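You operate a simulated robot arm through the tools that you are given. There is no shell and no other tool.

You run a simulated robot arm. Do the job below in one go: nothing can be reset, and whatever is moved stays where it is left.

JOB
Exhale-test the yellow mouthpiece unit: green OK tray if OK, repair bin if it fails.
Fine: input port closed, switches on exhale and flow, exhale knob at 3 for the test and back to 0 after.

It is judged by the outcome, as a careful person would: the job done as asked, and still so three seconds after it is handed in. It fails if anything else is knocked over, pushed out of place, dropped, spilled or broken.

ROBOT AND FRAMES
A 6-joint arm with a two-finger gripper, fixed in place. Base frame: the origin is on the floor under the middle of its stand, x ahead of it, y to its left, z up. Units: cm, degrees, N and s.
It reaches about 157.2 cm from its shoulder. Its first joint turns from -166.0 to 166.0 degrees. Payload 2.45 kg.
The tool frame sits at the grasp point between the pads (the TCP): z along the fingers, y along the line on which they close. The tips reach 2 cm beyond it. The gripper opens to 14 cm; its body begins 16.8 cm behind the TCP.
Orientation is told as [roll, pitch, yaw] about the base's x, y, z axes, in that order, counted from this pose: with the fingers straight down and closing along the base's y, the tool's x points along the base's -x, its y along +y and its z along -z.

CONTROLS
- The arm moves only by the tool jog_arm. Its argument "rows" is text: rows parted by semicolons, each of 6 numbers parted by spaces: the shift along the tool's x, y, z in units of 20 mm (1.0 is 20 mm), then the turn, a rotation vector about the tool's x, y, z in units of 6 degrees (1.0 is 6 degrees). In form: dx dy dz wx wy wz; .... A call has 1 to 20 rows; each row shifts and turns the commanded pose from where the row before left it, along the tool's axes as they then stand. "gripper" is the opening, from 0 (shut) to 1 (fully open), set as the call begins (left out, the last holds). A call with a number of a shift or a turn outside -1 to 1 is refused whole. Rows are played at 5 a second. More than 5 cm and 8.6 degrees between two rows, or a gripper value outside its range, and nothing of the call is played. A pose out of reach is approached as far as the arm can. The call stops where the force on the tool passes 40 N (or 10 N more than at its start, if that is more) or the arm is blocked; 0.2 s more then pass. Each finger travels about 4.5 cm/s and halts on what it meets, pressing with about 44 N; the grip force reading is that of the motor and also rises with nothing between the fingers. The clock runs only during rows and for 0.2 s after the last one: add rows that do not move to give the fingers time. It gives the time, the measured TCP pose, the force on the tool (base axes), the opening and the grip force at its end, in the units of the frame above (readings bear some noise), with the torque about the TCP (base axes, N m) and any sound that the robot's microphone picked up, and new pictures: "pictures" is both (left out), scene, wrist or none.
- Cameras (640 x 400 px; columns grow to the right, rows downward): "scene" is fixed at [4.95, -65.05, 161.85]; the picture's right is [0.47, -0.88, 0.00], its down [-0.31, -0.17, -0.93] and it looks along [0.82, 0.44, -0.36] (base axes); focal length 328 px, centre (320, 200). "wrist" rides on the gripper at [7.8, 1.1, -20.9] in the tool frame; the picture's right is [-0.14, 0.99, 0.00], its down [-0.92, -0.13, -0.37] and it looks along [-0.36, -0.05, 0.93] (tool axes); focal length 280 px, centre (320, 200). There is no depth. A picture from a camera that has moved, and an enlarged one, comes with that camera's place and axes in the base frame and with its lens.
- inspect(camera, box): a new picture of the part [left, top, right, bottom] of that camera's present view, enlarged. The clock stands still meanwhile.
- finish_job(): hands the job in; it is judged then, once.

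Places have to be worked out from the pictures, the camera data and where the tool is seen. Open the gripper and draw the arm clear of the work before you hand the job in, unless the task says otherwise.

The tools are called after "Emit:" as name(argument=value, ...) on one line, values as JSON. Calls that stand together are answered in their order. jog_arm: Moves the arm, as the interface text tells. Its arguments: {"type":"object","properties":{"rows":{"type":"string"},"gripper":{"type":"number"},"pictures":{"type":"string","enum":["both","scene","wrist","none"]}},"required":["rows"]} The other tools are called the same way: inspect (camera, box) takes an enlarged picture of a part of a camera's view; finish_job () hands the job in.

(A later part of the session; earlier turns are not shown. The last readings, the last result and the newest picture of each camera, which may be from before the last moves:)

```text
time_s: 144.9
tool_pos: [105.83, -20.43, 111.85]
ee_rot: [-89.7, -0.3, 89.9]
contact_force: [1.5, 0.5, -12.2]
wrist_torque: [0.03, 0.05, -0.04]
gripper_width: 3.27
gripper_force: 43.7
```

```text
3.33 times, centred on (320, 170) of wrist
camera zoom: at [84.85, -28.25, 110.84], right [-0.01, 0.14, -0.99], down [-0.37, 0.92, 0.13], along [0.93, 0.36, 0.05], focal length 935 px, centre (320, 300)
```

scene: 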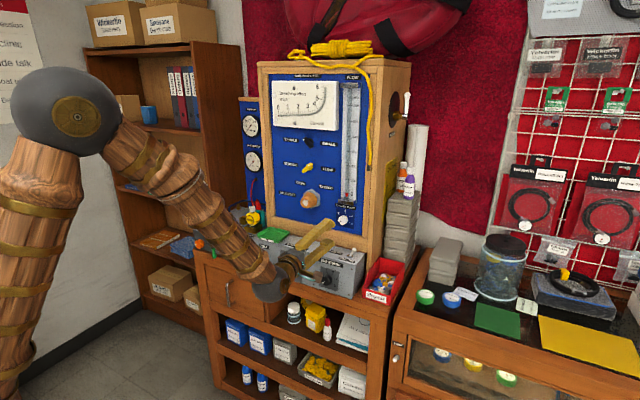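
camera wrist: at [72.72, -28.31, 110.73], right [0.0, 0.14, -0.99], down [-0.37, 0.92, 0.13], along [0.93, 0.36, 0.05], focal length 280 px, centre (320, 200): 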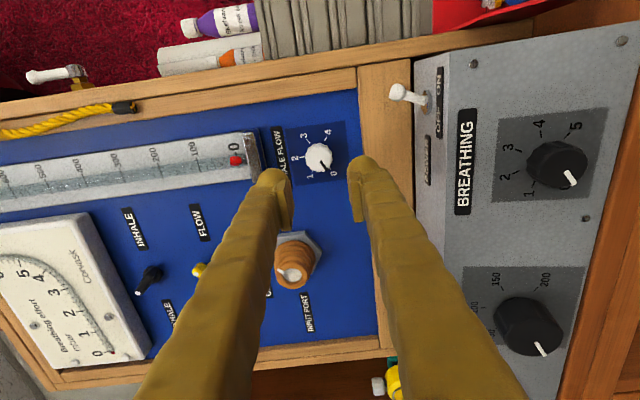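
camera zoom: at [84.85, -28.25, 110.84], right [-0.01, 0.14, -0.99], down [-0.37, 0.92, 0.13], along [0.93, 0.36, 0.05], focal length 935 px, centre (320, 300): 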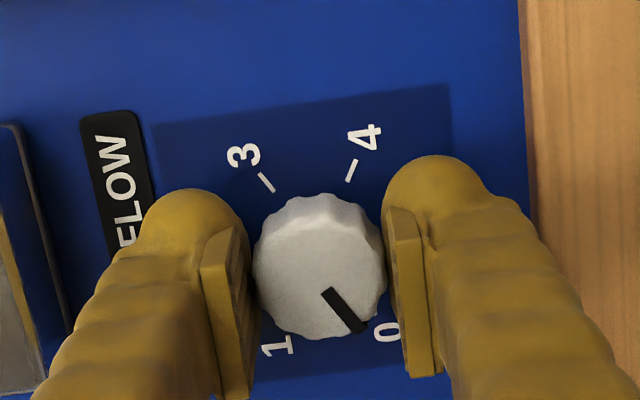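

Knob gripped (3.27 cm). I relieve the small load and turn clockwise 60°, then check.

Emit:
jog_arm(rows="0 0.05 0 0 0 0;0 0 0 0 0 1;0 0 0 0 0 1;0 0 0 0 0 1;0 0 0 0 0 1;0 0 0 0 0 1;0 0 0 0 0 1;0 0 0 0 0 1;0 0 0 0 0 1;0 0 0 0 0 1;0 0 0 0 0 1", pictures="none")

Emit:
inspect(camera="wrist", box=[250, 110, 390, 230])

Emit:
inspect(camera="scene", box=[310, 175, 374, 235])

```text
time_s: 147.3
tool_pos: [105.78, -20.39, 111.81]
ee_rot: [-89.8, -60.3, 89.8]
contact_force: [15.2, 7.3, 24.8]
wrist_torque: [0.02, -0.37, 0.05]
gripper_width: 3.22
gripper_force: 44.4
```

```text
3.33 times, centred on (320, 170) of wrist
camera zoom: at [84.84, -23.43, 104.59], right [0.0, 0.93, -0.37], down [-0.37, 0.35, 0.86], along [0.93, 0.14, 0.34], focal length 935 px, centre (320, 300)
```

zoom: 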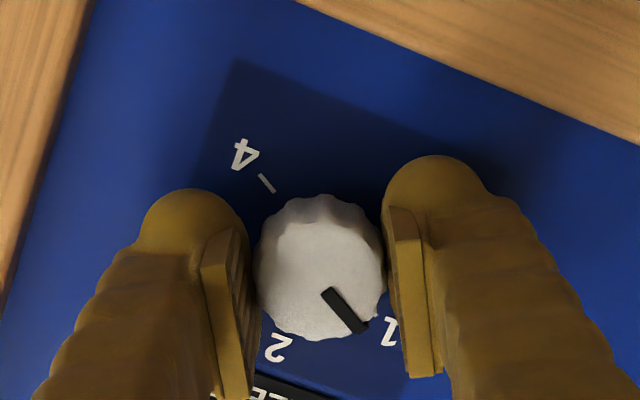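

```text
6.67 times, centred on (342, 205) of scene
camera zoom: at [4.95, -65.05, 161.85], right [0.47, -0.88, 0.0], down [-0.31, -0.17, -0.93], along [0.82, 0.44, -0.36], focal length 2186 px, centre (173, 167)
```

zoom: 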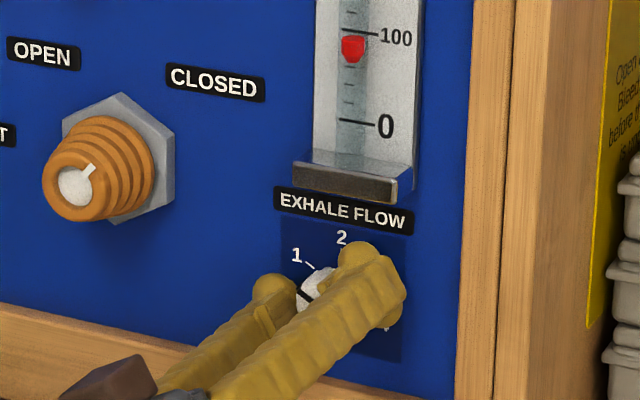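

Flow float rises to ~90 L/min at setting 1. I relieve the load and continue the remaining 120° to 3.

Emit:
jog_arm(rows="-0.06 -0.04 0 0 0 1;0 0 0 0 0 1;0 0 0 0 0 1;0 0 0 0 0 1;0 0 0 0 0 1;0 0 0 0 0 1;0 0 0 0 0 1;0 0 0 0 0 1;0 0 0 0 0 1;0 0 0 0 0 1", pictures="none")

Emit:
inspect(camera="wrist", box=[250, 110, 390, 230])

Emit:
inspect(camera="scene", box=[264, 75, 364, 235])

```text
time_s: 149.5
tool_pos: [105.77, -20.57, 111.84]
ee_rot: [89.4, -59.7, -89.5]
contact_force: [15.4, -5.8, 7.6]
wrist_torque: [-0.02, -0.06, -0.07]
gripper_width: 3.25
gripper_force: 44.6
```

```text
3.33 times, centred on (320, 170) of wrist
camera zoom: at [84.81, -15.67, 105.74], right [0.0, 0.79, 0.62], down [-0.37, -0.57, 0.73], along [0.93, -0.23, 0.29], focal length 935 px, centre (320, 300)
```

zoom: 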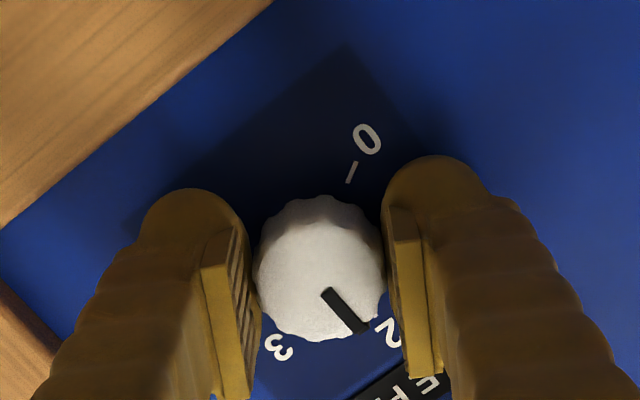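

```text
2.50 times, centred on (314, 155) of scene
camera zoom: at [4.95, -65.05, 161.85], right [0.47, -0.88, 0.0], down [-0.31, -0.17, -0.93], along [0.82, 0.44, -0.36], focal length 820 px, centre (335, 312)
```

zoom: 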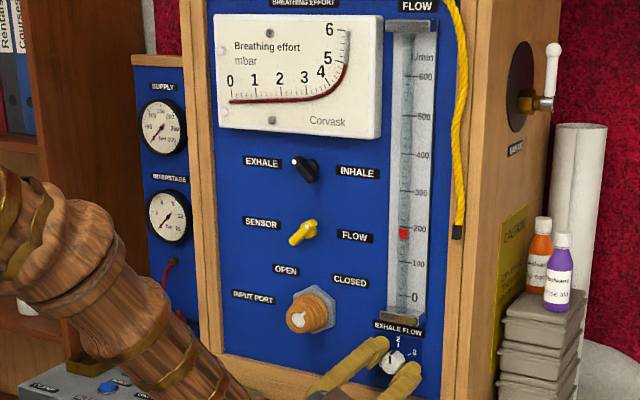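

At 2 the float is ~185 L/min and the breathing-effort gauge responds. I turn the last 60° to 3 and zoom into the gauges.

Emit:
jog_arm(rows="0 0 0 0 0 1;0 0 0 0 0 1;0 0 0 0 0 1;0 0 0 0 0 1;0 0 0 0 0 1;0 0 0 0 0 1;0 0 0 0 0 1;0 0 0 0 0 1;0 0 0 0 0 1;0 0 0 0 0 1", pictures="none")

Emit:
inspect(camera="wrist", box=[250, 110, 390, 230])

Emit:
inspect(camera="scene", box=[268, 75, 348, 135])

Emit:
inspect(camera="scene", box=[320, 70, 376, 230])

Emit:
inspect(camera="scene", box=[310, 185, 374, 235])

```text
time_s: 151.7
tool_pos: [105.86, -20.64, 111.88]
ee_rot: [89.8, 0.2, -90.0]
contact_force: [-28.2, -8.1, -3.6]
wrist_torque: [0.01, 0.01, 0.06]
gripper_width: 3.23
gripper_force: 45.0
```

```text
3.33 times, centred on (320, 170) of wrist
camera zoom: at [84.85, -12.75, 113.03], right [0.0, -0.14, 0.99], down [-0.37, -0.92, -0.13], along [0.93, -0.37, -0.06], focal length 935 px, centre (320, 300)
```

zoom: 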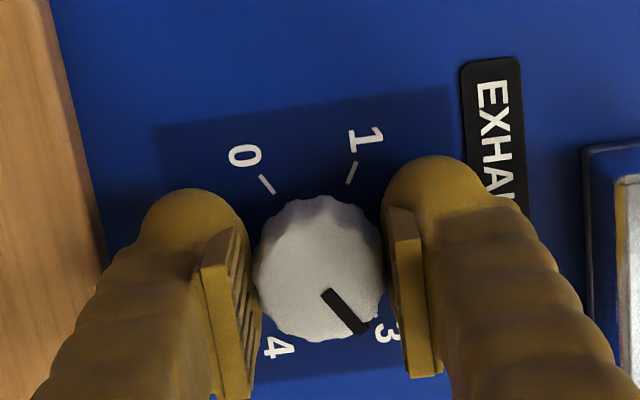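

```text
6.67 times, centred on (308, 105) of scene
camera zoom: at [4.95, -65.05, 161.85], right [0.47, -0.88, 0.0], down [-0.31, -0.17, -0.93], along [0.82, 0.44, -0.36], focal length 2186 px, centre (400, 833)
```

zoom: 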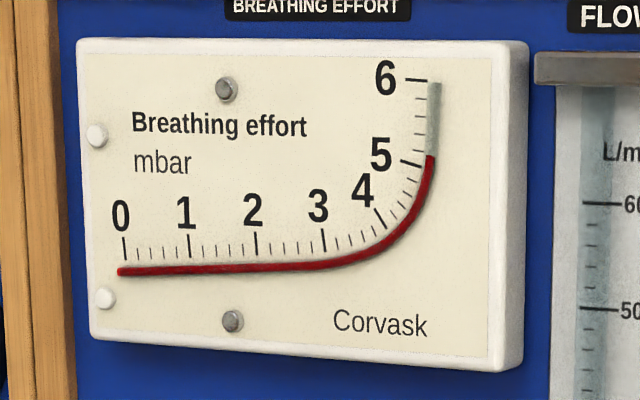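

```text
2.50 times, centred on (348, 150) of scene
camera zoom: at [4.95, -65.05, 161.85], right [0.47, -0.88, 0.0], down [-0.31, -0.17, -0.93], along [0.82, 0.44, -0.36], focal length 820 px, centre (250, 325)
```

zoom: 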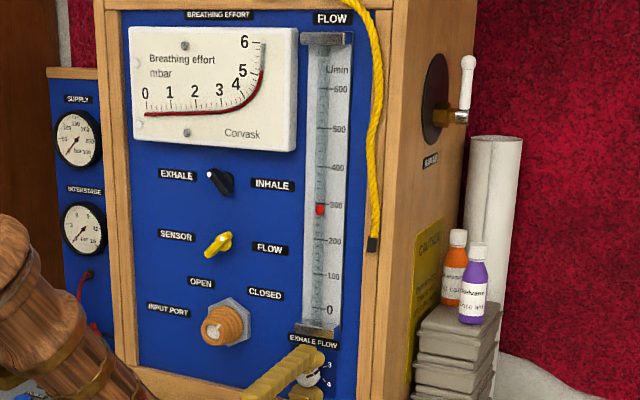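

```text
8.00 times, centred on (342, 210) of scene
camera zoom: at [4.95, -65.05, 161.85], right [0.47, -0.88, 0.0], down [-0.31, -0.17, -0.93], along [0.82, 0.44, -0.36], focal length 2623 px, centre (144, 120)
```

zoom: 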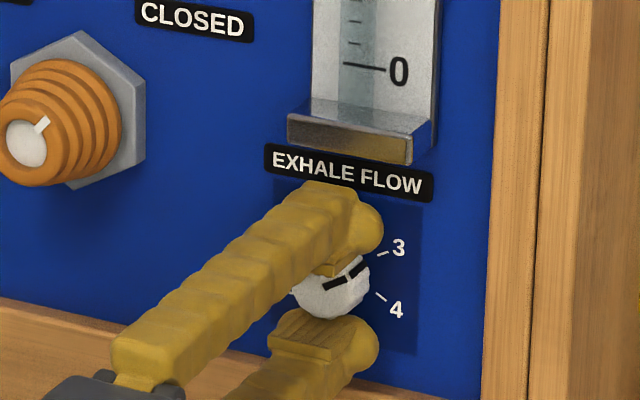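

Knob at 3: flow ≈285 L/min, effort gauge ≈5.1 mbar. I release the knob, retract, and go to look at the RESULT display and lamps.

Emit:
jog_arm(rows="0 0 0 0 0 0;0 0 0 0 0 0;0 0 -0.5 0 0 0;0 0 -1 0 0 0;0 0 -1 0 0 0;0 0 -1 0 0 0;0 0 -1 0 0 0;0 0 -1 0 0 0;0 0 -1 0 0 0;0 0 -1 0 0 0;0 0 -1 0 0 0", gripper=0.33, pictures="none")

Emit:
jog_arm(rows="0 0 -0.5 0 0 -1;0 0 -0.5 0 0 -1;0 0 -0.5 0 0 -1;0 0 -0.5 0 0 -1;0 0 0 0 0 -1;0 0 0 0 0 -1;0 0 0 0 0 -1;0 0 0 0 0 -1;0 0 0 0 0 -1;0 0 0 0 0 -1;0 0 0 0 0 -1;0 0 0 0 0 -1;0 0 0 0 0 -1;0 0 0 0 0 -1;0 0 0 0 0 -1", pictures="both")

Emit:
inspect(camera="scene", box=[268, 75, 368, 235])

```text
time_s: 154.1
tool_pos: [88.71, -20.55, 111.81]
ee_rot: [89.8, 0.1, -90.0]
contact_force: [0.0, 1.3, -0.3]
wrist_torque: [-0.01, 0.0, 0.0]
gripper_width: 4.59
gripper_force: 0.0
```

```text
time_s: 157.3
tool_pos: [84.76, -20.53, 111.92]
ee_rot: [14.2, -89.8, -14.2]
contact_force: [0.6, 1.3, -0.2]
wrist_torque: [-0.03, 0.01, -0.01]
gripper_width: 4.6
gripper_force: 0.0
camera wrist: at [63.8, -19.41, 104.18], right [0.0, 0.99, 0.14], down [-0.36, -0.13, 0.92], along [0.93, -0.05, 0.36], focal length 280 px, centre (320, 200)
```

scene: 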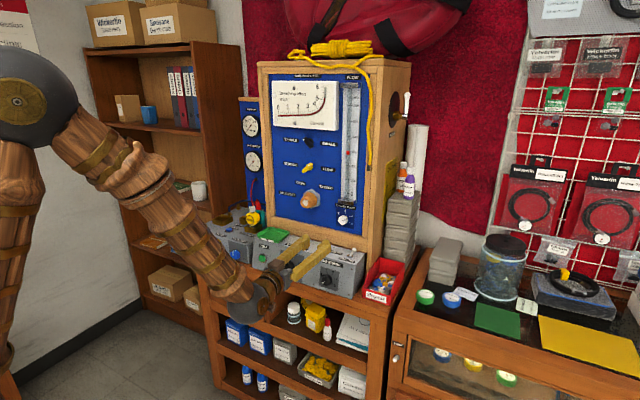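
wrist: 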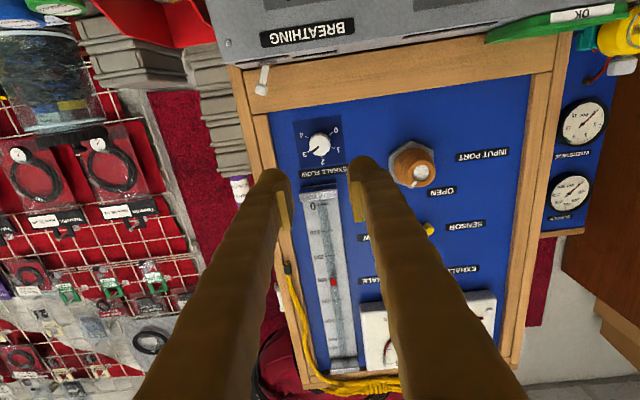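

```text
2.50 times, centred on (318, 155) of scene
camera zoom: at [4.95, -65.05, 161.85], right [0.47, -0.88, 0.0], down [-0.31, -0.17, -0.93], along [0.82, 0.44, -0.36], focal length 820 px, centre (325, 312)
```

zoom: 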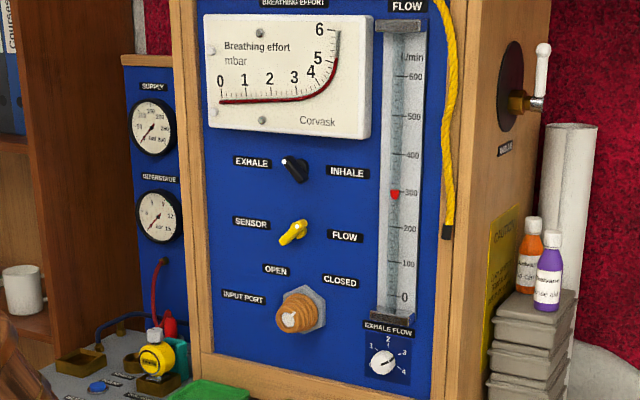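

Readings hold at 3. I slide left to y≈18 to read the RESULT display between the fingers.

Emit:
jog_arm(rows="-0.15 0.97 -0.1 0 0 0;-0.15 0.97 -0.1 0 0 0;-0.15 0.97 -0.1 0 0 0;-0.15 0.97 -0.1 0 0 0;-0.15 0.97 -0.1 0 0 0;-0.15 0.97 -0.1 0 0 0;-0.15 0.97 -0.1 0 0 0;-0.15 0.97 -0.1 0 0 0;-0.15 0.97 -0.1 0 0 0;-0.15 0.97 -0.1 0 0 0;-0.15 0.97 -0.1 0 0 0;-0.15 0.97 -0.1 0 0 0;-0.15 0.97 -0.1 0 0 0;-0.15 0.97 -0.1 0 0 0;-0.15 0.97 -0.1 0 0 0;-0.15 0.97 -0.1 0 0 0;-0.15 0.97 -0.1 0 0 0;-0.15 0.97 -0.1 0 0 0;-0.15 0.97 -0.1 0 0 0;-0.15 0.97 -0.1 0 0 0", gripper=0.6, pictures="wrist")

Emit:
inspect(camera="wrist", box=[240, 60, 400, 200])

```text
time_s: 161.5
tool_pos: [80.75, 18.18, 118.05]
ee_rot: [24.6, -89.7, -24.6]
contact_force: [-0.5, 0.0, -0.5]
wrist_torque: [0.03, 0.0, 0.01]
gripper_width: 8.4
gripper_force: 0.0
camera wrist: at [59.68, 19.28, 110.37], right [0.0, 0.99, 0.14], down [-0.36, -0.13, 0.92], along [0.93, -0.05, 0.36], focal length 280 px, centre (320, 200)
```

wrist: 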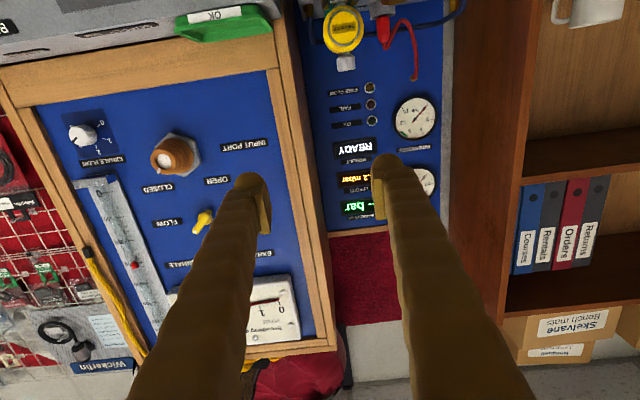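

```text
2.86 times, centred on (320, 130) of wrist
camera zoom: at [59.68, 19.28, 110.37], right [0.0, 0.99, 0.14], down [-0.36, -0.13, 0.92], along [0.93, -0.05, 0.36], focal length 801 px, centre (320, 400)
```

zoom: 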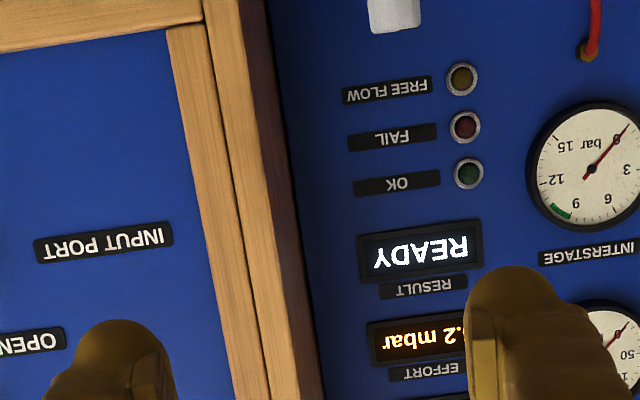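

RESULT still says READY, EFFORT shows ≈5.2 mbar with the unit in the coupler. To learn whether the unit in the coupler drives this reading, I go back to pick it up (knob stays at 3 meanwhile): first pitch down again.

Emit:
jog_arm(rows="0 0 0 -0.7 0 0;0 0 0 -0.7 0 0;0 0 0 -0.72 0 0;0 0 0 0 1 0;0 0 0 0 1 0;0 0 0 0 1 0;0 0 0 0 1 0;0 0 0 0 1 0;0 0 0 0 1 0;0 0 0 0 1 0;0 0 0 0 1 0;0 0 0 0 1 0;0 0 0 0 1 0;0 0 0 0 1 0;0 0 0 0.425 0 0.97;0 0 0 0.425 0 0.97", gripper=0.55, pictures="both")

Emit:
inspect(camera="wrist", box=[280, 250, 440, 400])

Emit:
inspect(camera="scene", box=[268, 75, 348, 135])

```text
time_s: 164.9
tool_pos: [80.88, 18.36, 118.17]
ee_rot: [0.3, -23.7, -0.1]
contact_force: [-0.7, -0.1, 0.4]
wrist_torque: [-0.03, 0.01, -0.01]
gripper_width: 7.67
gripper_force: 0.0
camera wrist: at [65.23, 19.36, 134.09], right [0.13, 0.99, 0.06], down [0.69, -0.13, 0.71], along [0.71, -0.05, -0.7], focal length 280 px, centre (320, 200)
```

scene: 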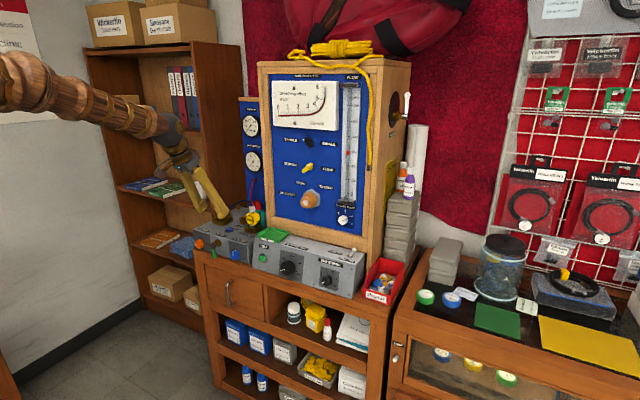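
wrist: 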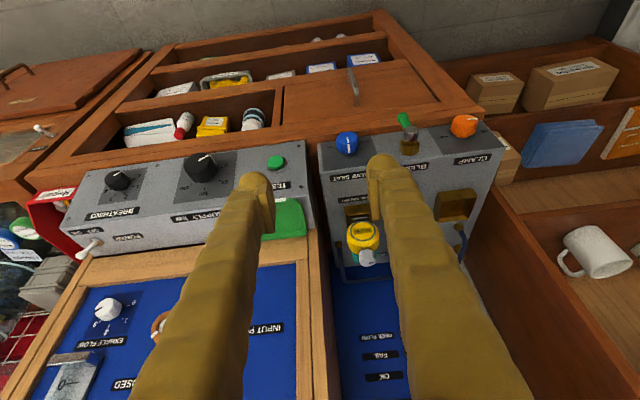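

```text
2.67 times, centred on (360, 325) of wrist
camera zoom: at [65.23, 19.36, 134.09], right [0.13, 0.99, 0.06], down [0.69, -0.13, 0.71], along [0.71, -0.05, -0.7], focal length 748 px, centre (213, -133)
```

zoom: 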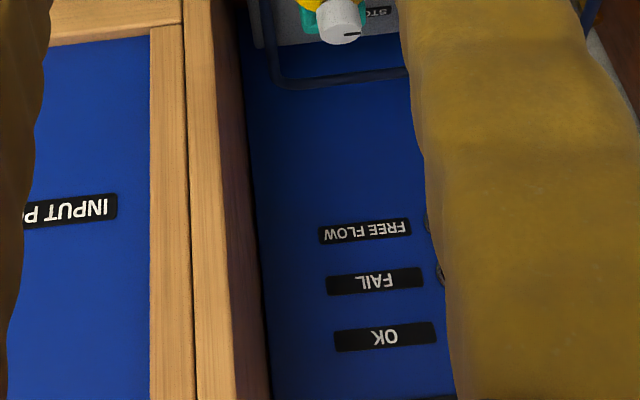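

```text
6.67 times, centred on (308, 105) of scene
camera zoom: at [4.95, -65.05, 161.85], right [0.47, -0.88, 0.0], down [-0.31, -0.17, -0.93], along [0.82, 0.44, -0.36], focal length 2186 px, centre (400, 833)
```

zoom: 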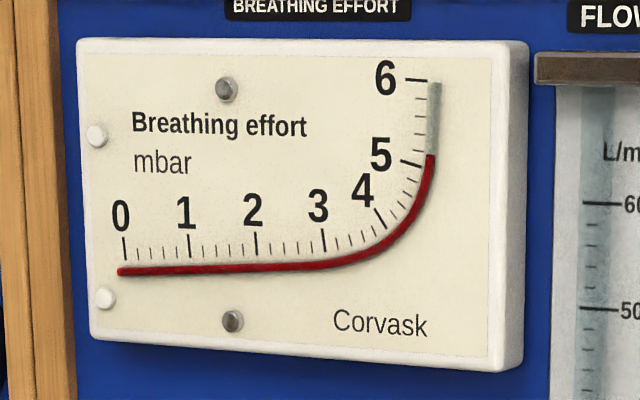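

I approach the unit again along the same path (standoff, then down the tool axis).

Emit:
jog_arm(rows="-0.9 0.275 0.635 0 0 0;-0.9 0.275 0.635 0 0 0;-0.9 0.275 0.635 0 0 0;-0.9 0.275 0.635 0 0 0;-0.9 0.275 0.635 0 0 0;-0.9 0.275 0.635 0 0 0;-0.9 0.275 0.635 0 0 0;-0.9 0.275 0.635 0 0 0;-0.9 0.275 0.635 0 0 0;-0.9 0.275 0.635 0 0 0", pictures="none")

Emit:
inspect(camera="wrist", box=[256, 120, 384, 220])

```text
time_s: 167.1
tool_pos: [102.38, 23.89, 113.71]
ee_rot: [0.2, -23.9, -0.1]
contact_force: [0.0, 0.0, 0.6]
wrist_torque: [0.02, 0.0, -0.06]
gripper_width: 7.73
gripper_force: 0.2
```

```text
4.00 times, centred on (320, 170) of wrist
camera zoom: at [86.78, 24.87, 129.73], right [0.13, 0.99, 0.06], down [0.69, -0.13, 0.71], along [0.71, -0.05, -0.7], focal length 1122 px, centre (320, 320)
```

zoom: 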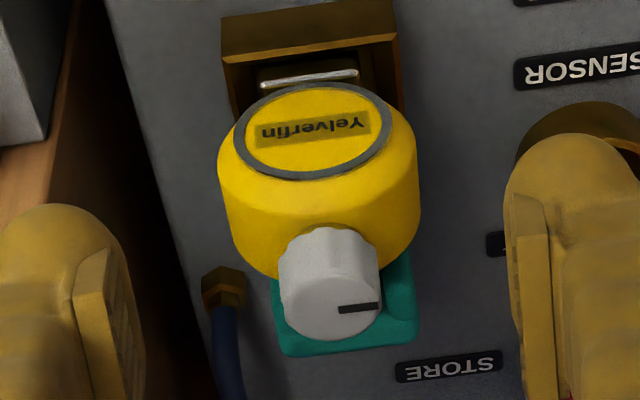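

Position matches the first grasp. I descend to the unit and grip it again.

Emit:
jog_arm(rows="-0.053 0 0.87 0 0 0;-0.053 -0.02 0.87 0 0 0;-0.053 -0.02 0.87 0 0 0;-0.053 -0.02 0.87 0 0 0;-0.053 0 0.87 0 0 0;-0.053 0 0.87 0 0 0;-0.053 0 0.87 0 0 0;0 0 0 0 0 0", pictures="none")

Emit:
inspect(camera="wrist", box=[240, 130, 400, 255])

```text
time_s: 168.9
tool_pos: [108.2, 23.78, 102.86]
ee_rot: [0.2, -23.9, -0.1]
contact_force: [0.5, -0.5, 0.3]
wrist_torque: [-0.01, 0.0, 0.01]
gripper_width: 7.71
gripper_force: 0.0
```

```text
3.20 times, centred on (320, 192) of wrist
camera zoom: at [92.54, 24.77, 118.9], right [0.13, 0.99, 0.06], down [0.69, -0.13, 0.71], along [0.71, -0.05, -0.7], focal length 897 px, centre (320, 224)
```

zoom: 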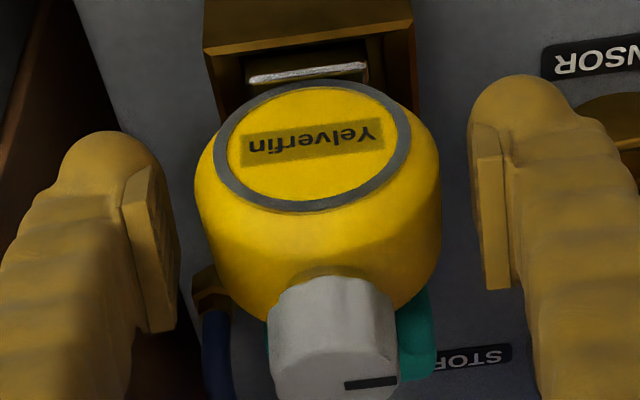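

I lower another 0.3 cm to grip at the drum axis, and close.

Emit:
jog_arm(rows="0.06 0 0.137 0 0 0;0 0 0 0 0 0", pictures="none")

Emit:
jog_arm(rows="0 0 0 0 0 0;0 0 0 0 0 0;0 0 0 0 0 0;0 0 0 0 0 0", gripper=0.3, pictures="none")

Emit:
jog_arm(rows="-0.1 0 -0.229 0 0 0;-0.1 0 -0.229 0 0 0;-0.1 0 -0.229 0 0 0;-0.1 0 -0.229 0 0 0;-0.2 0 -0.457 0 0 0;-0.2 0 -0.457 0 0 0;0 0 0 0 0 0", pictures="scene")

Emit:
inspect(camera="scene", box=[268, 75, 368, 235])

```text
time_s: 169.5
tool_pos: [108.15, 23.87, 102.74]
ee_rot: [0.3, -23.7, 0.0]
contact_force: [1.1, -0.5, 0.5]
wrist_torque: [0.02, 0.0, 0.0]
gripper_width: 7.72
gripper_force: 0.1
```

```text
time_s: 170.5
tool_pos: [108.09, 23.84, 102.59]
ee_rot: [0.2, -23.8, -0.1]
contact_force: [-0.2, -0.4, -0.4]
wrist_torque: [-0.05, 0.0, -0.03]
gripper_width: 5.86
gripper_force: 44.4
```

```text
time_s: 172.1
tool_pos: [108.17, 23.68, 106.65]
ee_rot: [0.1, -23.8, -0.1]
contact_force: [-0.4, -0.2, -2.3]
wrist_torque: [-0.01, 0.01, 0.02]
gripper_width: 5.84
gripper_force: 43.2
```

scene: 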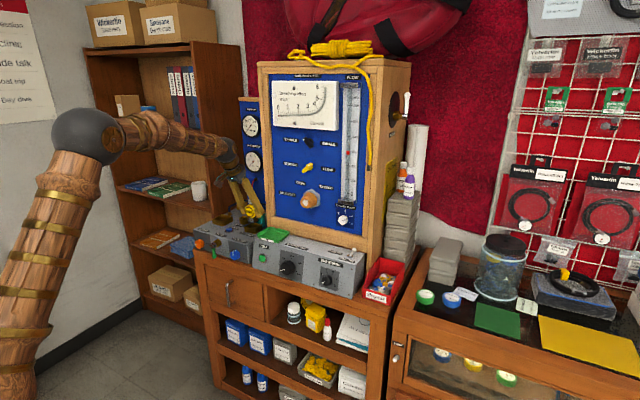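

```text
2.50 times, centred on (318, 155) of scene
camera zoom: at [4.95, -65.05, 161.85], right [0.47, -0.88, 0.0], down [-0.31, -0.17, -0.93], along [0.82, 0.44, -0.36], focal length 820 px, centre (325, 312)
```

zoom: 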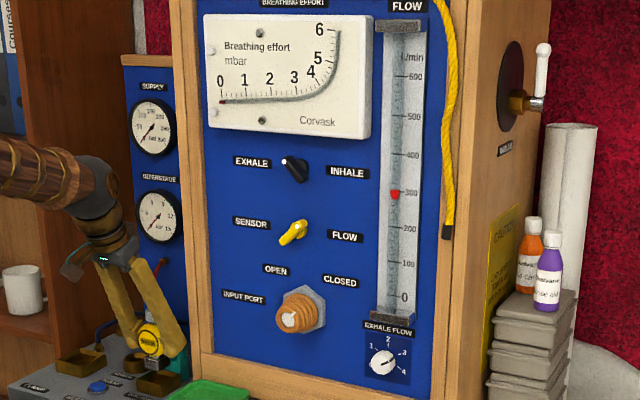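

Decisive: lifting the unit out of the coupler drops the effort to 0 — the coupler is the test seat, and the unit gave 5.2 mbar. RESULT still showed READY, so I'll reseat it and press TEST for the verdict. Lowering 4 cm again.

Emit:
jog_arm(rows="0.2 0 0.457 0 0 0;0.2 0 0.457 0 0 0;0.1 0 0.229 0 0 0;0.1 0 0.229 0 0 0;0.1 0 0.229 0 0 0", pictures="none")

Emit:
jog_arm(rows="0.06 0 0.137 0 0 0;0.03 0 0.069 0 0 0;0 0 0 0 0 0", pictures="none")

Emit:
inspect(camera="scene", box=[268, 75, 348, 135])

Emit:
inspect(camera="scene", box=[232, 190, 280, 235])

```text
time_s: 173.3
tool_pos: [108.02, 23.69, 103.03]
ee_rot: [0.2, -23.8, -0.1]
contact_force: [0.5, -0.1, -2.2]
wrist_torque: [-0.02, -0.01, 0.01]
gripper_width: 5.83
gripper_force: 43.6
```

```text
time_s: 174.1
tool_pos: [108.11, 23.65, 102.64]
ee_rot: [0.2, -23.8, -0.1]
contact_force: [-1.0, 1.5, 1.1]
wrist_torque: [0.07, 0.11, 0.0]
gripper_width: 5.82
gripper_force: 44.4
```

```text
6.67 times, centred on (308, 105) of scene
camera zoom: at [4.95, -65.05, 161.85], right [0.47, -0.88, 0.0], down [-0.31, -0.17, -0.93], along [0.82, 0.44, -0.36], focal length 2186 px, centre (400, 833)
```

zoom: 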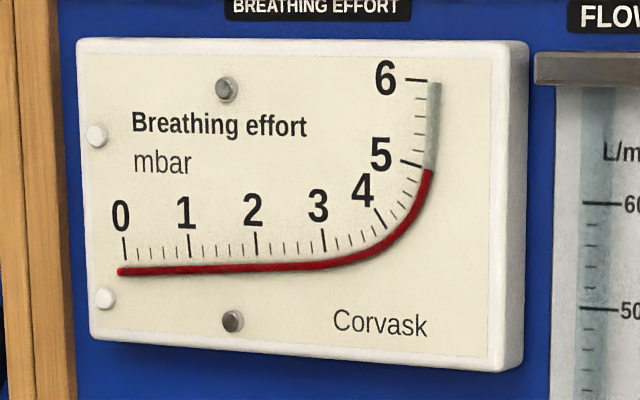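

```text
8.89 times, centred on (256, 212) of scene
camera zoom: at [4.95, -65.05, 161.85], right [0.47, -0.88, 0.0], down [-0.31, -0.17, -0.93], along [0.82, 0.44, -0.36], focal length 2914 px, centre (889, 89)
```

zoom: 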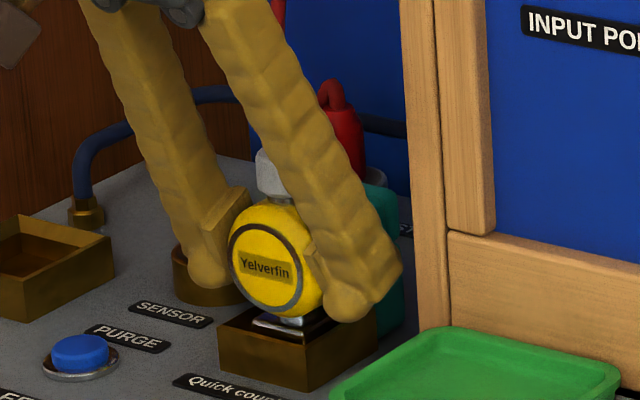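

Effort climbs back to ~5 as soon as it is seated. I release the unit and withdraw.

Emit:
jog_arm(rows="0 0 0 0 0 0;0 0 0 0 0 0;0 0 0 0 0 0", gripper=0.55, pictures="none")

Emit:
jog_arm(rows="0 0 -0.7 0 0 0;0 0 -0.8 0 0 0;0 0 -0.9 0 0 0;0 0 -1 0 0 0;0 0 -1 0 0 0;0 0 -1 0 0 0;0 0 -1 0 0 0", pictures="both")

Emit:
inspect(camera="scene", box=[232, 190, 280, 235])

Emit:
inspect(camera="scene", box=[268, 75, 348, 135])

Emit:
inspect(camera="wrist", box=[60, 0, 260, 180])

```text
time_s: 174.9
tool_pos: [108.05, 23.72, 102.56]
ee_rot: [0.2, -23.8, -0.1]
contact_force: [0.0, 0.0, -0.3]
wrist_torque: [0.0, -0.01, 0.02]
gripper_width: 7.71
gripper_force: 0.1
```

```text
time_s: 176.5
tool_pos: [102.85, 23.79, 114.35]
ee_rot: [0.2, -23.7, -0.1]
contact_force: [0.2, -0.2, 0.4]
wrist_torque: [-0.03, -0.01, 0.01]
gripper_width: 7.68
gripper_force: 0.1
camera wrist: at [87.3, 24.8, 130.35], right [0.13, 0.99, 0.06], down [0.69, -0.13, 0.71], along [0.71, -0.05, -0.7], focal length 280 px, centre (320, 200)
```

scene: 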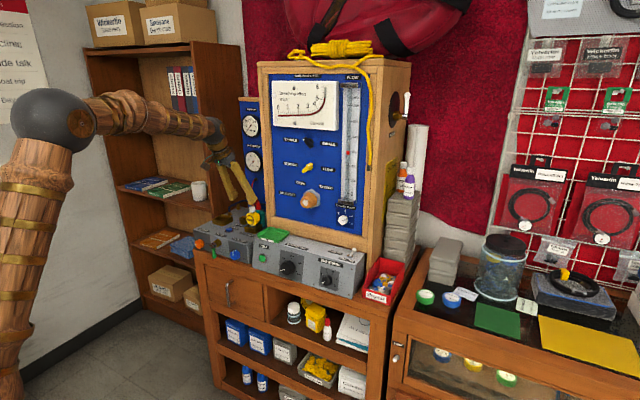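
wrist: 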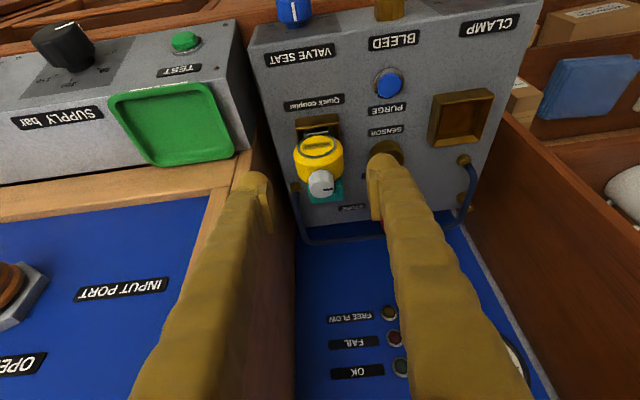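

```text
8.89 times, centred on (256, 212) of scene
camera zoom: at [4.95, -65.05, 161.85], right [0.47, -0.88, 0.0], down [-0.31, -0.17, -0.93], along [0.82, 0.44, -0.36], focal length 2914 px, centre (889, 89)
```

zoom: 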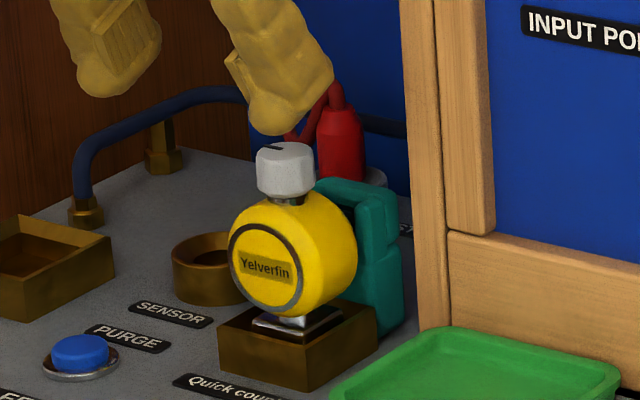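

```text
6.67 times, centred on (308, 105) of scene
camera zoom: at [4.95, -65.05, 161.85], right [0.47, -0.88, 0.0], down [-0.31, -0.17, -0.93], along [0.82, 0.44, -0.36], focal length 2186 px, centre (400, 833)
```

zoom: 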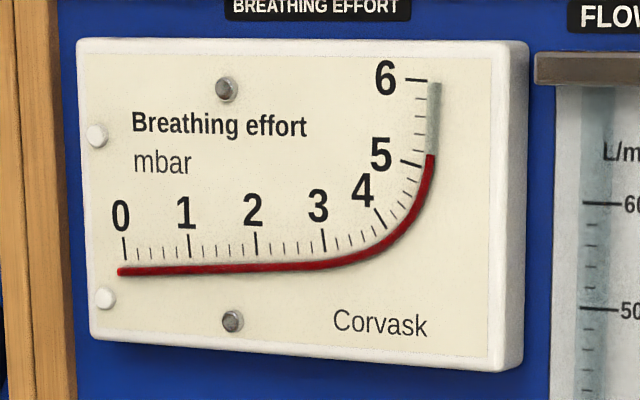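

```text
2.22 times, centred on (160, 90) of wrist
camera zoom: at [87.3, 24.8, 130.35], right [0.13, 0.99, 0.06], down [0.69, -0.13, 0.71], along [0.71, -0.05, -0.7], focal length 623 px, centre (676, 444)
```

zoom: 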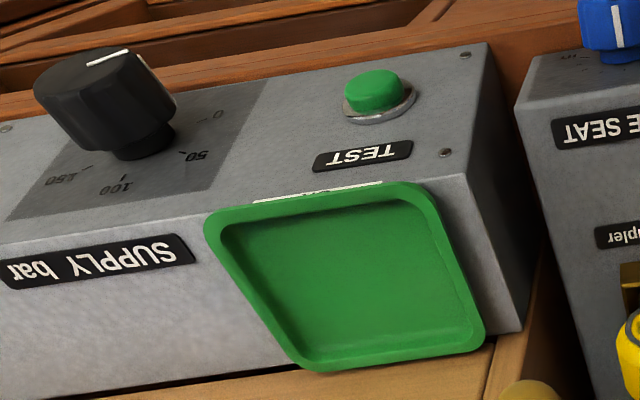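

Steady at 5.2 mbar. TEST button is at ≈(95.6, 9.7, 92.7) on the near-vertical console front. I go there with closed fingers, −y finger aligned with the button, staying ~5 cm short.

Emit:
jog_arm(rows="0.865 0 -0.38 0 0 0;0.865 0 -0.38 0 0 0;0.865 -0.88 -0.38 0 0 0;0.865 -0.88 -0.38 0 0 0;0.865 -0.88 -0.38 0 0 0;0.865 -0.88 -0.38 0 0 0;0.865 -0.88 -0.38 0 0 0;0.865 -0.88 -0.38 0 0 0;0.865 -0.88 -0.38 0 0 0", gripper=0.0, pictures="none")

Emit:
jog_arm(rows="0.402 0 0.916 0 0 0;0.402 0 0.916 0 0 0;0.402 0 0.916 0 0 0;0.402 0 0.916 0 0 0;0.402 0 0.916 0 0 0;0.402 0 0.916 0 0 0;0.402 0 0.916 0 0 0;0.402 0 0.916 0 0 0", pictures="both")

Emit:
inspect(camera="wrist", box=[240, 80, 400, 220])

Emit:
inspect(camera="scene", box=[220, 205, 300, 275])

```text
time_s: 178.5
tool_pos: [85.99, 11.4, 114.42]
ee_rot: [0.3, -23.8, -0.1]
contact_force: [-0.1, -0.1, -0.2]
wrist_torque: [-0.01, 0.0, -0.05]
gripper_width: 0.0
gripper_force: 30.0
```

```text
time_s: 180.3
tool_pos: [85.96, 11.55, 98.26]
ee_rot: [0.2, -23.6, -0.1]
contact_force: [0.3, 0.0, 0.1]
wrist_torque: [0.03, 0.02, -0.01]
gripper_width: 0.0
gripper_force: 29.5
camera wrist: at [70.35, 12.5, 114.22], right [0.13, 0.99, 0.06], down [0.69, -0.13, 0.71], along [0.71, -0.05, -0.7], focal length 280 px, centre (320, 200)
```

scene: 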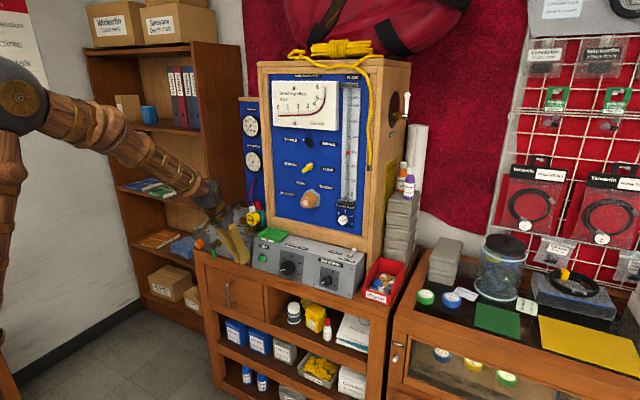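
wrist: 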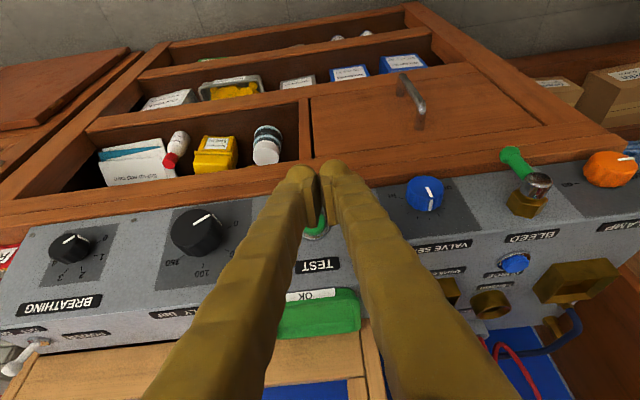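

```text
2.86 times, centred on (320, 150) of wrist
camera zoom: at [70.35, 12.5, 114.22], right [0.13, 0.99, 0.06], down [0.69, -0.13, 0.71], along [0.71, -0.05, -0.7], focal length 801 px, centre (320, 343)
```

zoom: 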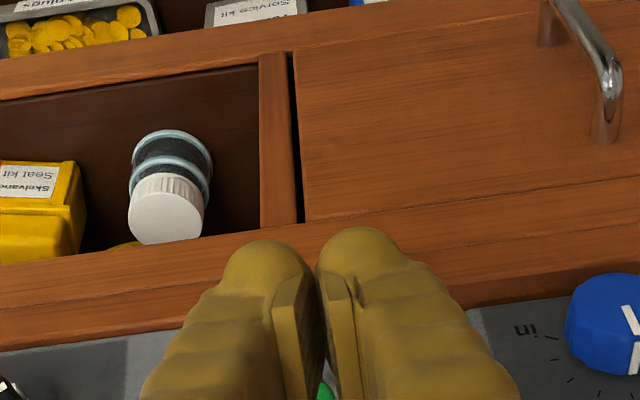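

```text
5.71 times, centred on (260, 240) of scene
camera zoom: at [4.95, -65.05, 161.85], right [0.47, -0.88, 0.0], down [-0.31, -0.17, -0.93], along [0.82, 0.44, -0.36], focal length 1873 px, centre (663, -29)
```

zoom: 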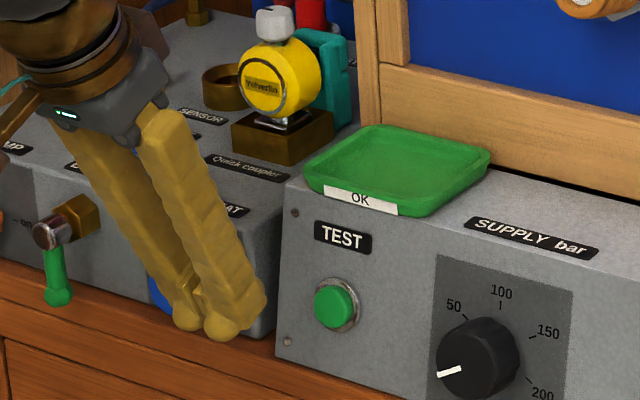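

Button at y≈9.75; the −y fingertip is ≈1.4 cm from the tool axis. I adjust y, lower to z≈93.1 and advance to x≈91.5.

Emit:
jog_arm(rows="0.346 -0.2 0.788 0 0 0;0.346 0 0.788 0 0 0;0.346 0 0.788 0 0 0;-0.87 0 0.382 0 0 0;-0.87 0 0.382 0 0 0;-0.8 0 0.351 0 0 0;0 0 0 0 0 0", pictures="wrist")

Emit:
inspect(camera="scene", box=[230, 225, 290, 275])

Emit:
inspect(camera="wrist", box=[260, 120, 380, 230])

```text
time_s: 181.9
tool_pos: [91.47, 11.08, 93.31]
ee_rot: [0.2, -23.8, -0.1]
contact_force: [-0.2, 0.2, -0.6]
wrist_torque: [0.04, -0.01, -0.01]
gripper_width: 0.0
gripper_force: 29.2
camera wrist: at [75.82, 12.08, 109.29], right [0.13, 0.99, 0.06], down [0.69, -0.13, 0.71], along [0.71, -0.05, -0.7], focal length 280 px, centre (320, 200)
```

wrist: 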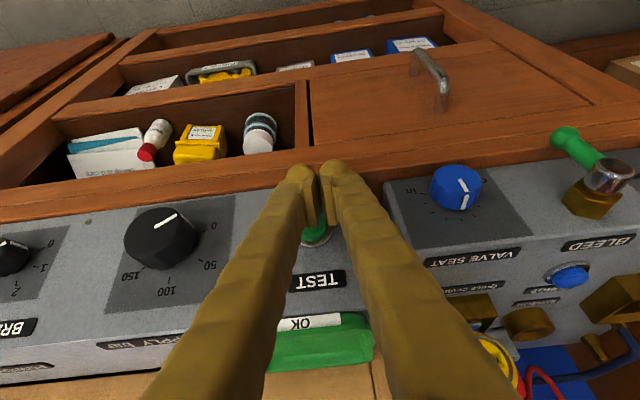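

```text
8.00 times, centred on (260, 250) of scene
camera zoom: at [4.95, -65.05, 161.85], right [0.47, -0.88, 0.0], down [-0.31, -0.17, -0.93], along [0.82, 0.44, -0.36], focal length 2623 px, centre (800, -200)
```

zoom: 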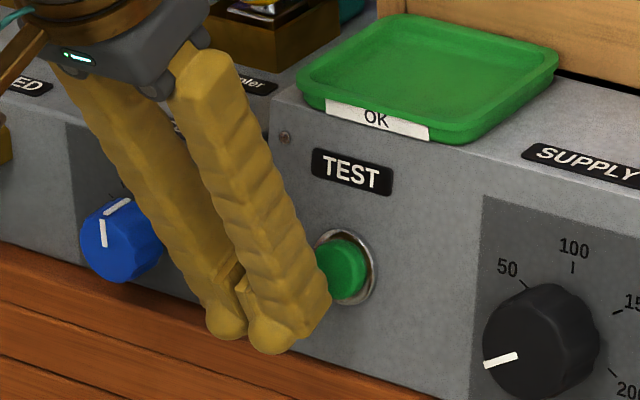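

```text
3.64 times, centred on (320, 175) of wrist
camera zoom: at [75.82, 12.08, 109.29], right [0.13, 0.99, 0.06], down [0.69, -0.13, 0.71], along [0.71, -0.05, -0.7], focal length 1020 px, centre (320, 291)
```

zoom: 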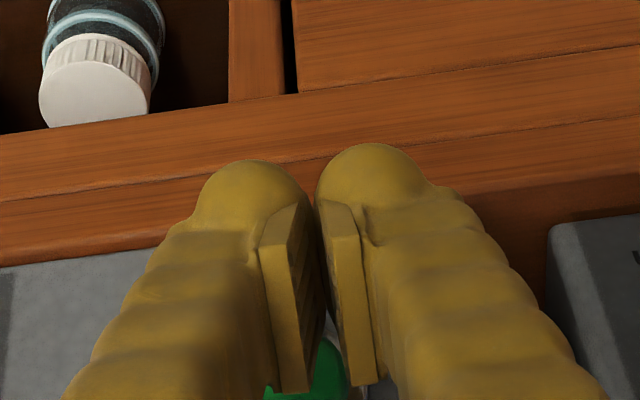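

Finger is lined up with the button. I advance 1.8 cm then in 0.2 cm steps to press it.

Emit:
jog_arm(rows="-0.41 0 0.18 0 0 0;-0.41 0 0.18 0 0 0", pictures="none")

Emit:
jog_arm(rows="-0.092 0 0.04 0 0 0;-0.092 0 0.04 0 0 0;-0.092 0 0.04 0 0 0", pictures="none")

Emit:
inspect(camera="scene", box=[230, 225, 290, 275])

```text
time_s: 182.5
tool_pos: [93.18, 11.04, 93.09]
ee_rot: [0.2, -23.7, -0.1]
contact_force: [-2.6, -0.1, -0.1]
wrist_torque: [0.0, 0.04, -0.02]
gripper_width: 0.0
gripper_force: 29.4
heard: click
```

```text
time_s: 183.3
tool_pos: [93.8, 11.14, 93.02]
ee_rot: [0.3, -23.8, -0.1]
contact_force: [-17.9, 4.3, -1.2]
wrist_torque: [0.04, 0.14, -0.04]
gripper_width: 0.0
gripper_force: 29.7
```

```text
8.00 times, centred on (260, 250) of scene
camera zoom: at [4.95, -65.05, 161.85], right [0.47, -0.88, 0.0], down [-0.31, -0.17, -0.93], along [0.82, 0.44, -0.36], focal length 2623 px, centre (800, -200)
```

zoom: 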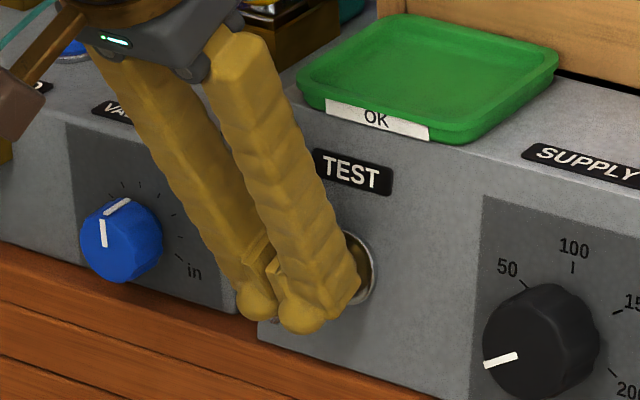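

Heard a click – TEST pressed. I back off and move up-left to a vantage from which the RESULT display is visible.

Emit:
jog_arm(rows="0.916 0 -0.402 0 0 0;0.916 0 -0.402 0 0 0;0.916 0 -0.402 0 0 0;-0.429 0.4 -0.977 0 0 0;-0.429 0.4 -0.977 0 0 0;-0.429 0.4 -0.977 0 0 0;-0.429 0.4 -0.977 0 0 0;-0.429 0.4 -0.977 0 0 0;-0.429 0.4 -0.977 0 0 0;-0.429 0.4 -0.977 0 0 0;-0.429 0.4 -0.977 0 0 0;-0.429 0.4 -0.977 0 0 0;-0.429 0.4 -0.977 0 0 0;-0.429 0.4 -0.977 0 0 0;-0.429 0.4 -0.977 0 0 0;-0.429 0.4 -0.977 0 0 0;-0.429 0.4 -0.977 0 0 0;-0.429 0.4 -0.977 0 0 0", gripper=0.6, pictures="both")

Emit:
inspect(camera="wrist", box=[240, 230, 420, 400])

Emit:
inspect(camera="scene", box=[268, 75, 368, 235])

```text
time_s: 187.1
tool_pos: [87.81, 22.86, 125.11]
ee_rot: [0.2, -23.7, 0.0]
contact_force: [0.3, -0.6, 1.0]
wrist_torque: [0.01, 0.03, 0.02]
gripper_width: 8.4
gripper_force: 0.0
camera wrist: at [72.26, 23.94, 141.1], right [0.13, 0.99, 0.06], down [0.69, -0.13, 0.71], along [0.71, -0.05, -0.7], focal length 280 px, centre (320, 200)
```

scene: 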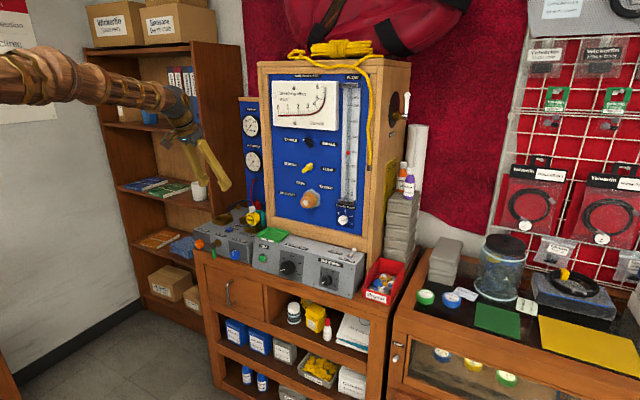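
wrist: 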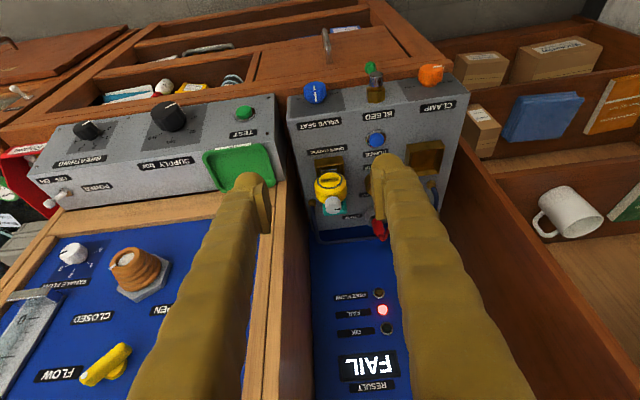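

```text
2.35 times, centred on (330, 315) of wrist
camera zoom: at [72.26, 23.94, 141.1], right [0.13, 0.99, 0.06], down [0.69, -0.13, 0.71], along [0.71, -0.05, -0.7], focal length 660 px, centre (296, -71)
```

zoom: 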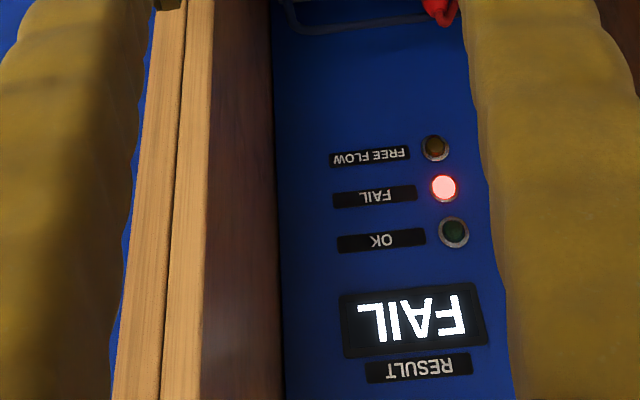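

```text
2.50 times, centred on (318, 155) of scene
camera zoom: at [4.95, -65.05, 161.85], right [0.47, -0.88, 0.0], down [-0.31, -0.17, -0.93], along [0.82, 0.44, -0.36], focal length 820 px, centre (325, 312)
```

zoom: 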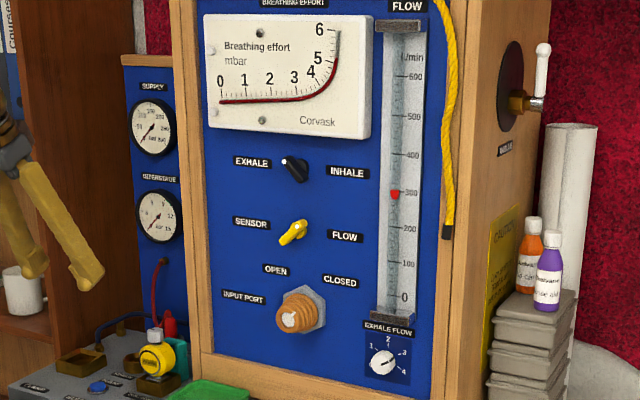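

RESULT: FAIL with the red FAIL lamp. I double-check that the knob really stood at 3 and the unit was seated before accepting it.

Emit:
inspect(camera="scene", box=[325, 205, 365, 230])

Emit:
inspect(camera="scene", box=[335, 130, 365, 215])

Emit:
inspect(camera="wrist", box=[290, 130, 380, 230])

```text
16.00 times, centred on (345, 218) of scene
camera zoom: at [4.95, -65.05, 161.85], right [0.47, -0.88, 0.0], down [-0.31, -0.17, -0.93], along [0.82, 0.44, -0.36], focal length 5245 px, centre (-80, -80)
```

zoom: 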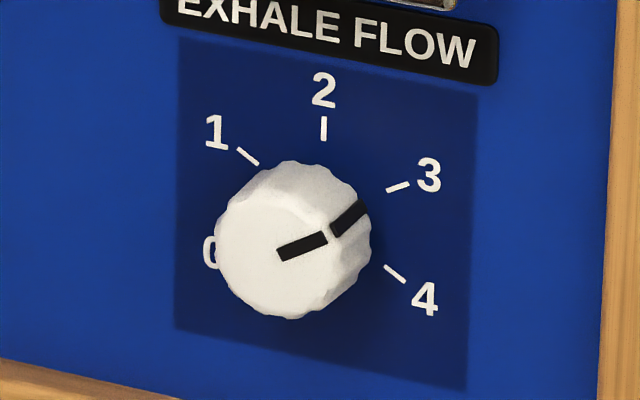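

```text
4.71 times, centred on (350, 172) of scene
camera zoom: at [4.95, -65.05, 161.85], right [0.47, -0.88, 0.0], down [-0.31, -0.17, -0.93], along [0.82, 0.44, -0.36], focal length 1543 px, centre (179, 329)
```

zoom: 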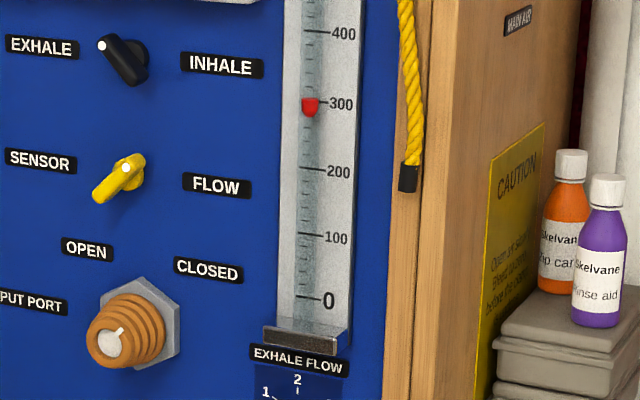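

```text
4.00 times, centred on (335, 180) of wrist
camera zoom: at [72.26, 23.94, 141.1], right [0.13, 0.99, 0.06], down [0.69, -0.13, 0.71], along [0.71, -0.05, -0.7], focal length 1122 px, centre (260, 280)
```

zoom: 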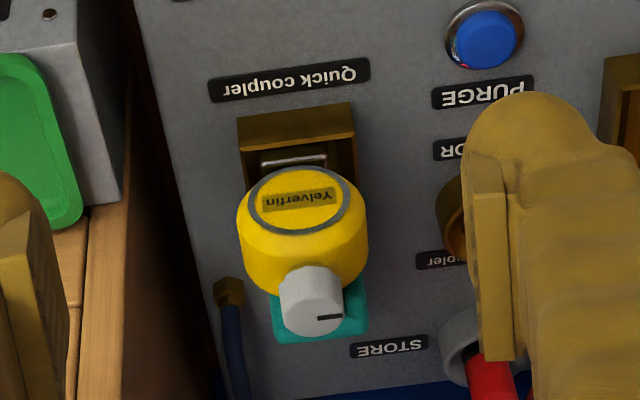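

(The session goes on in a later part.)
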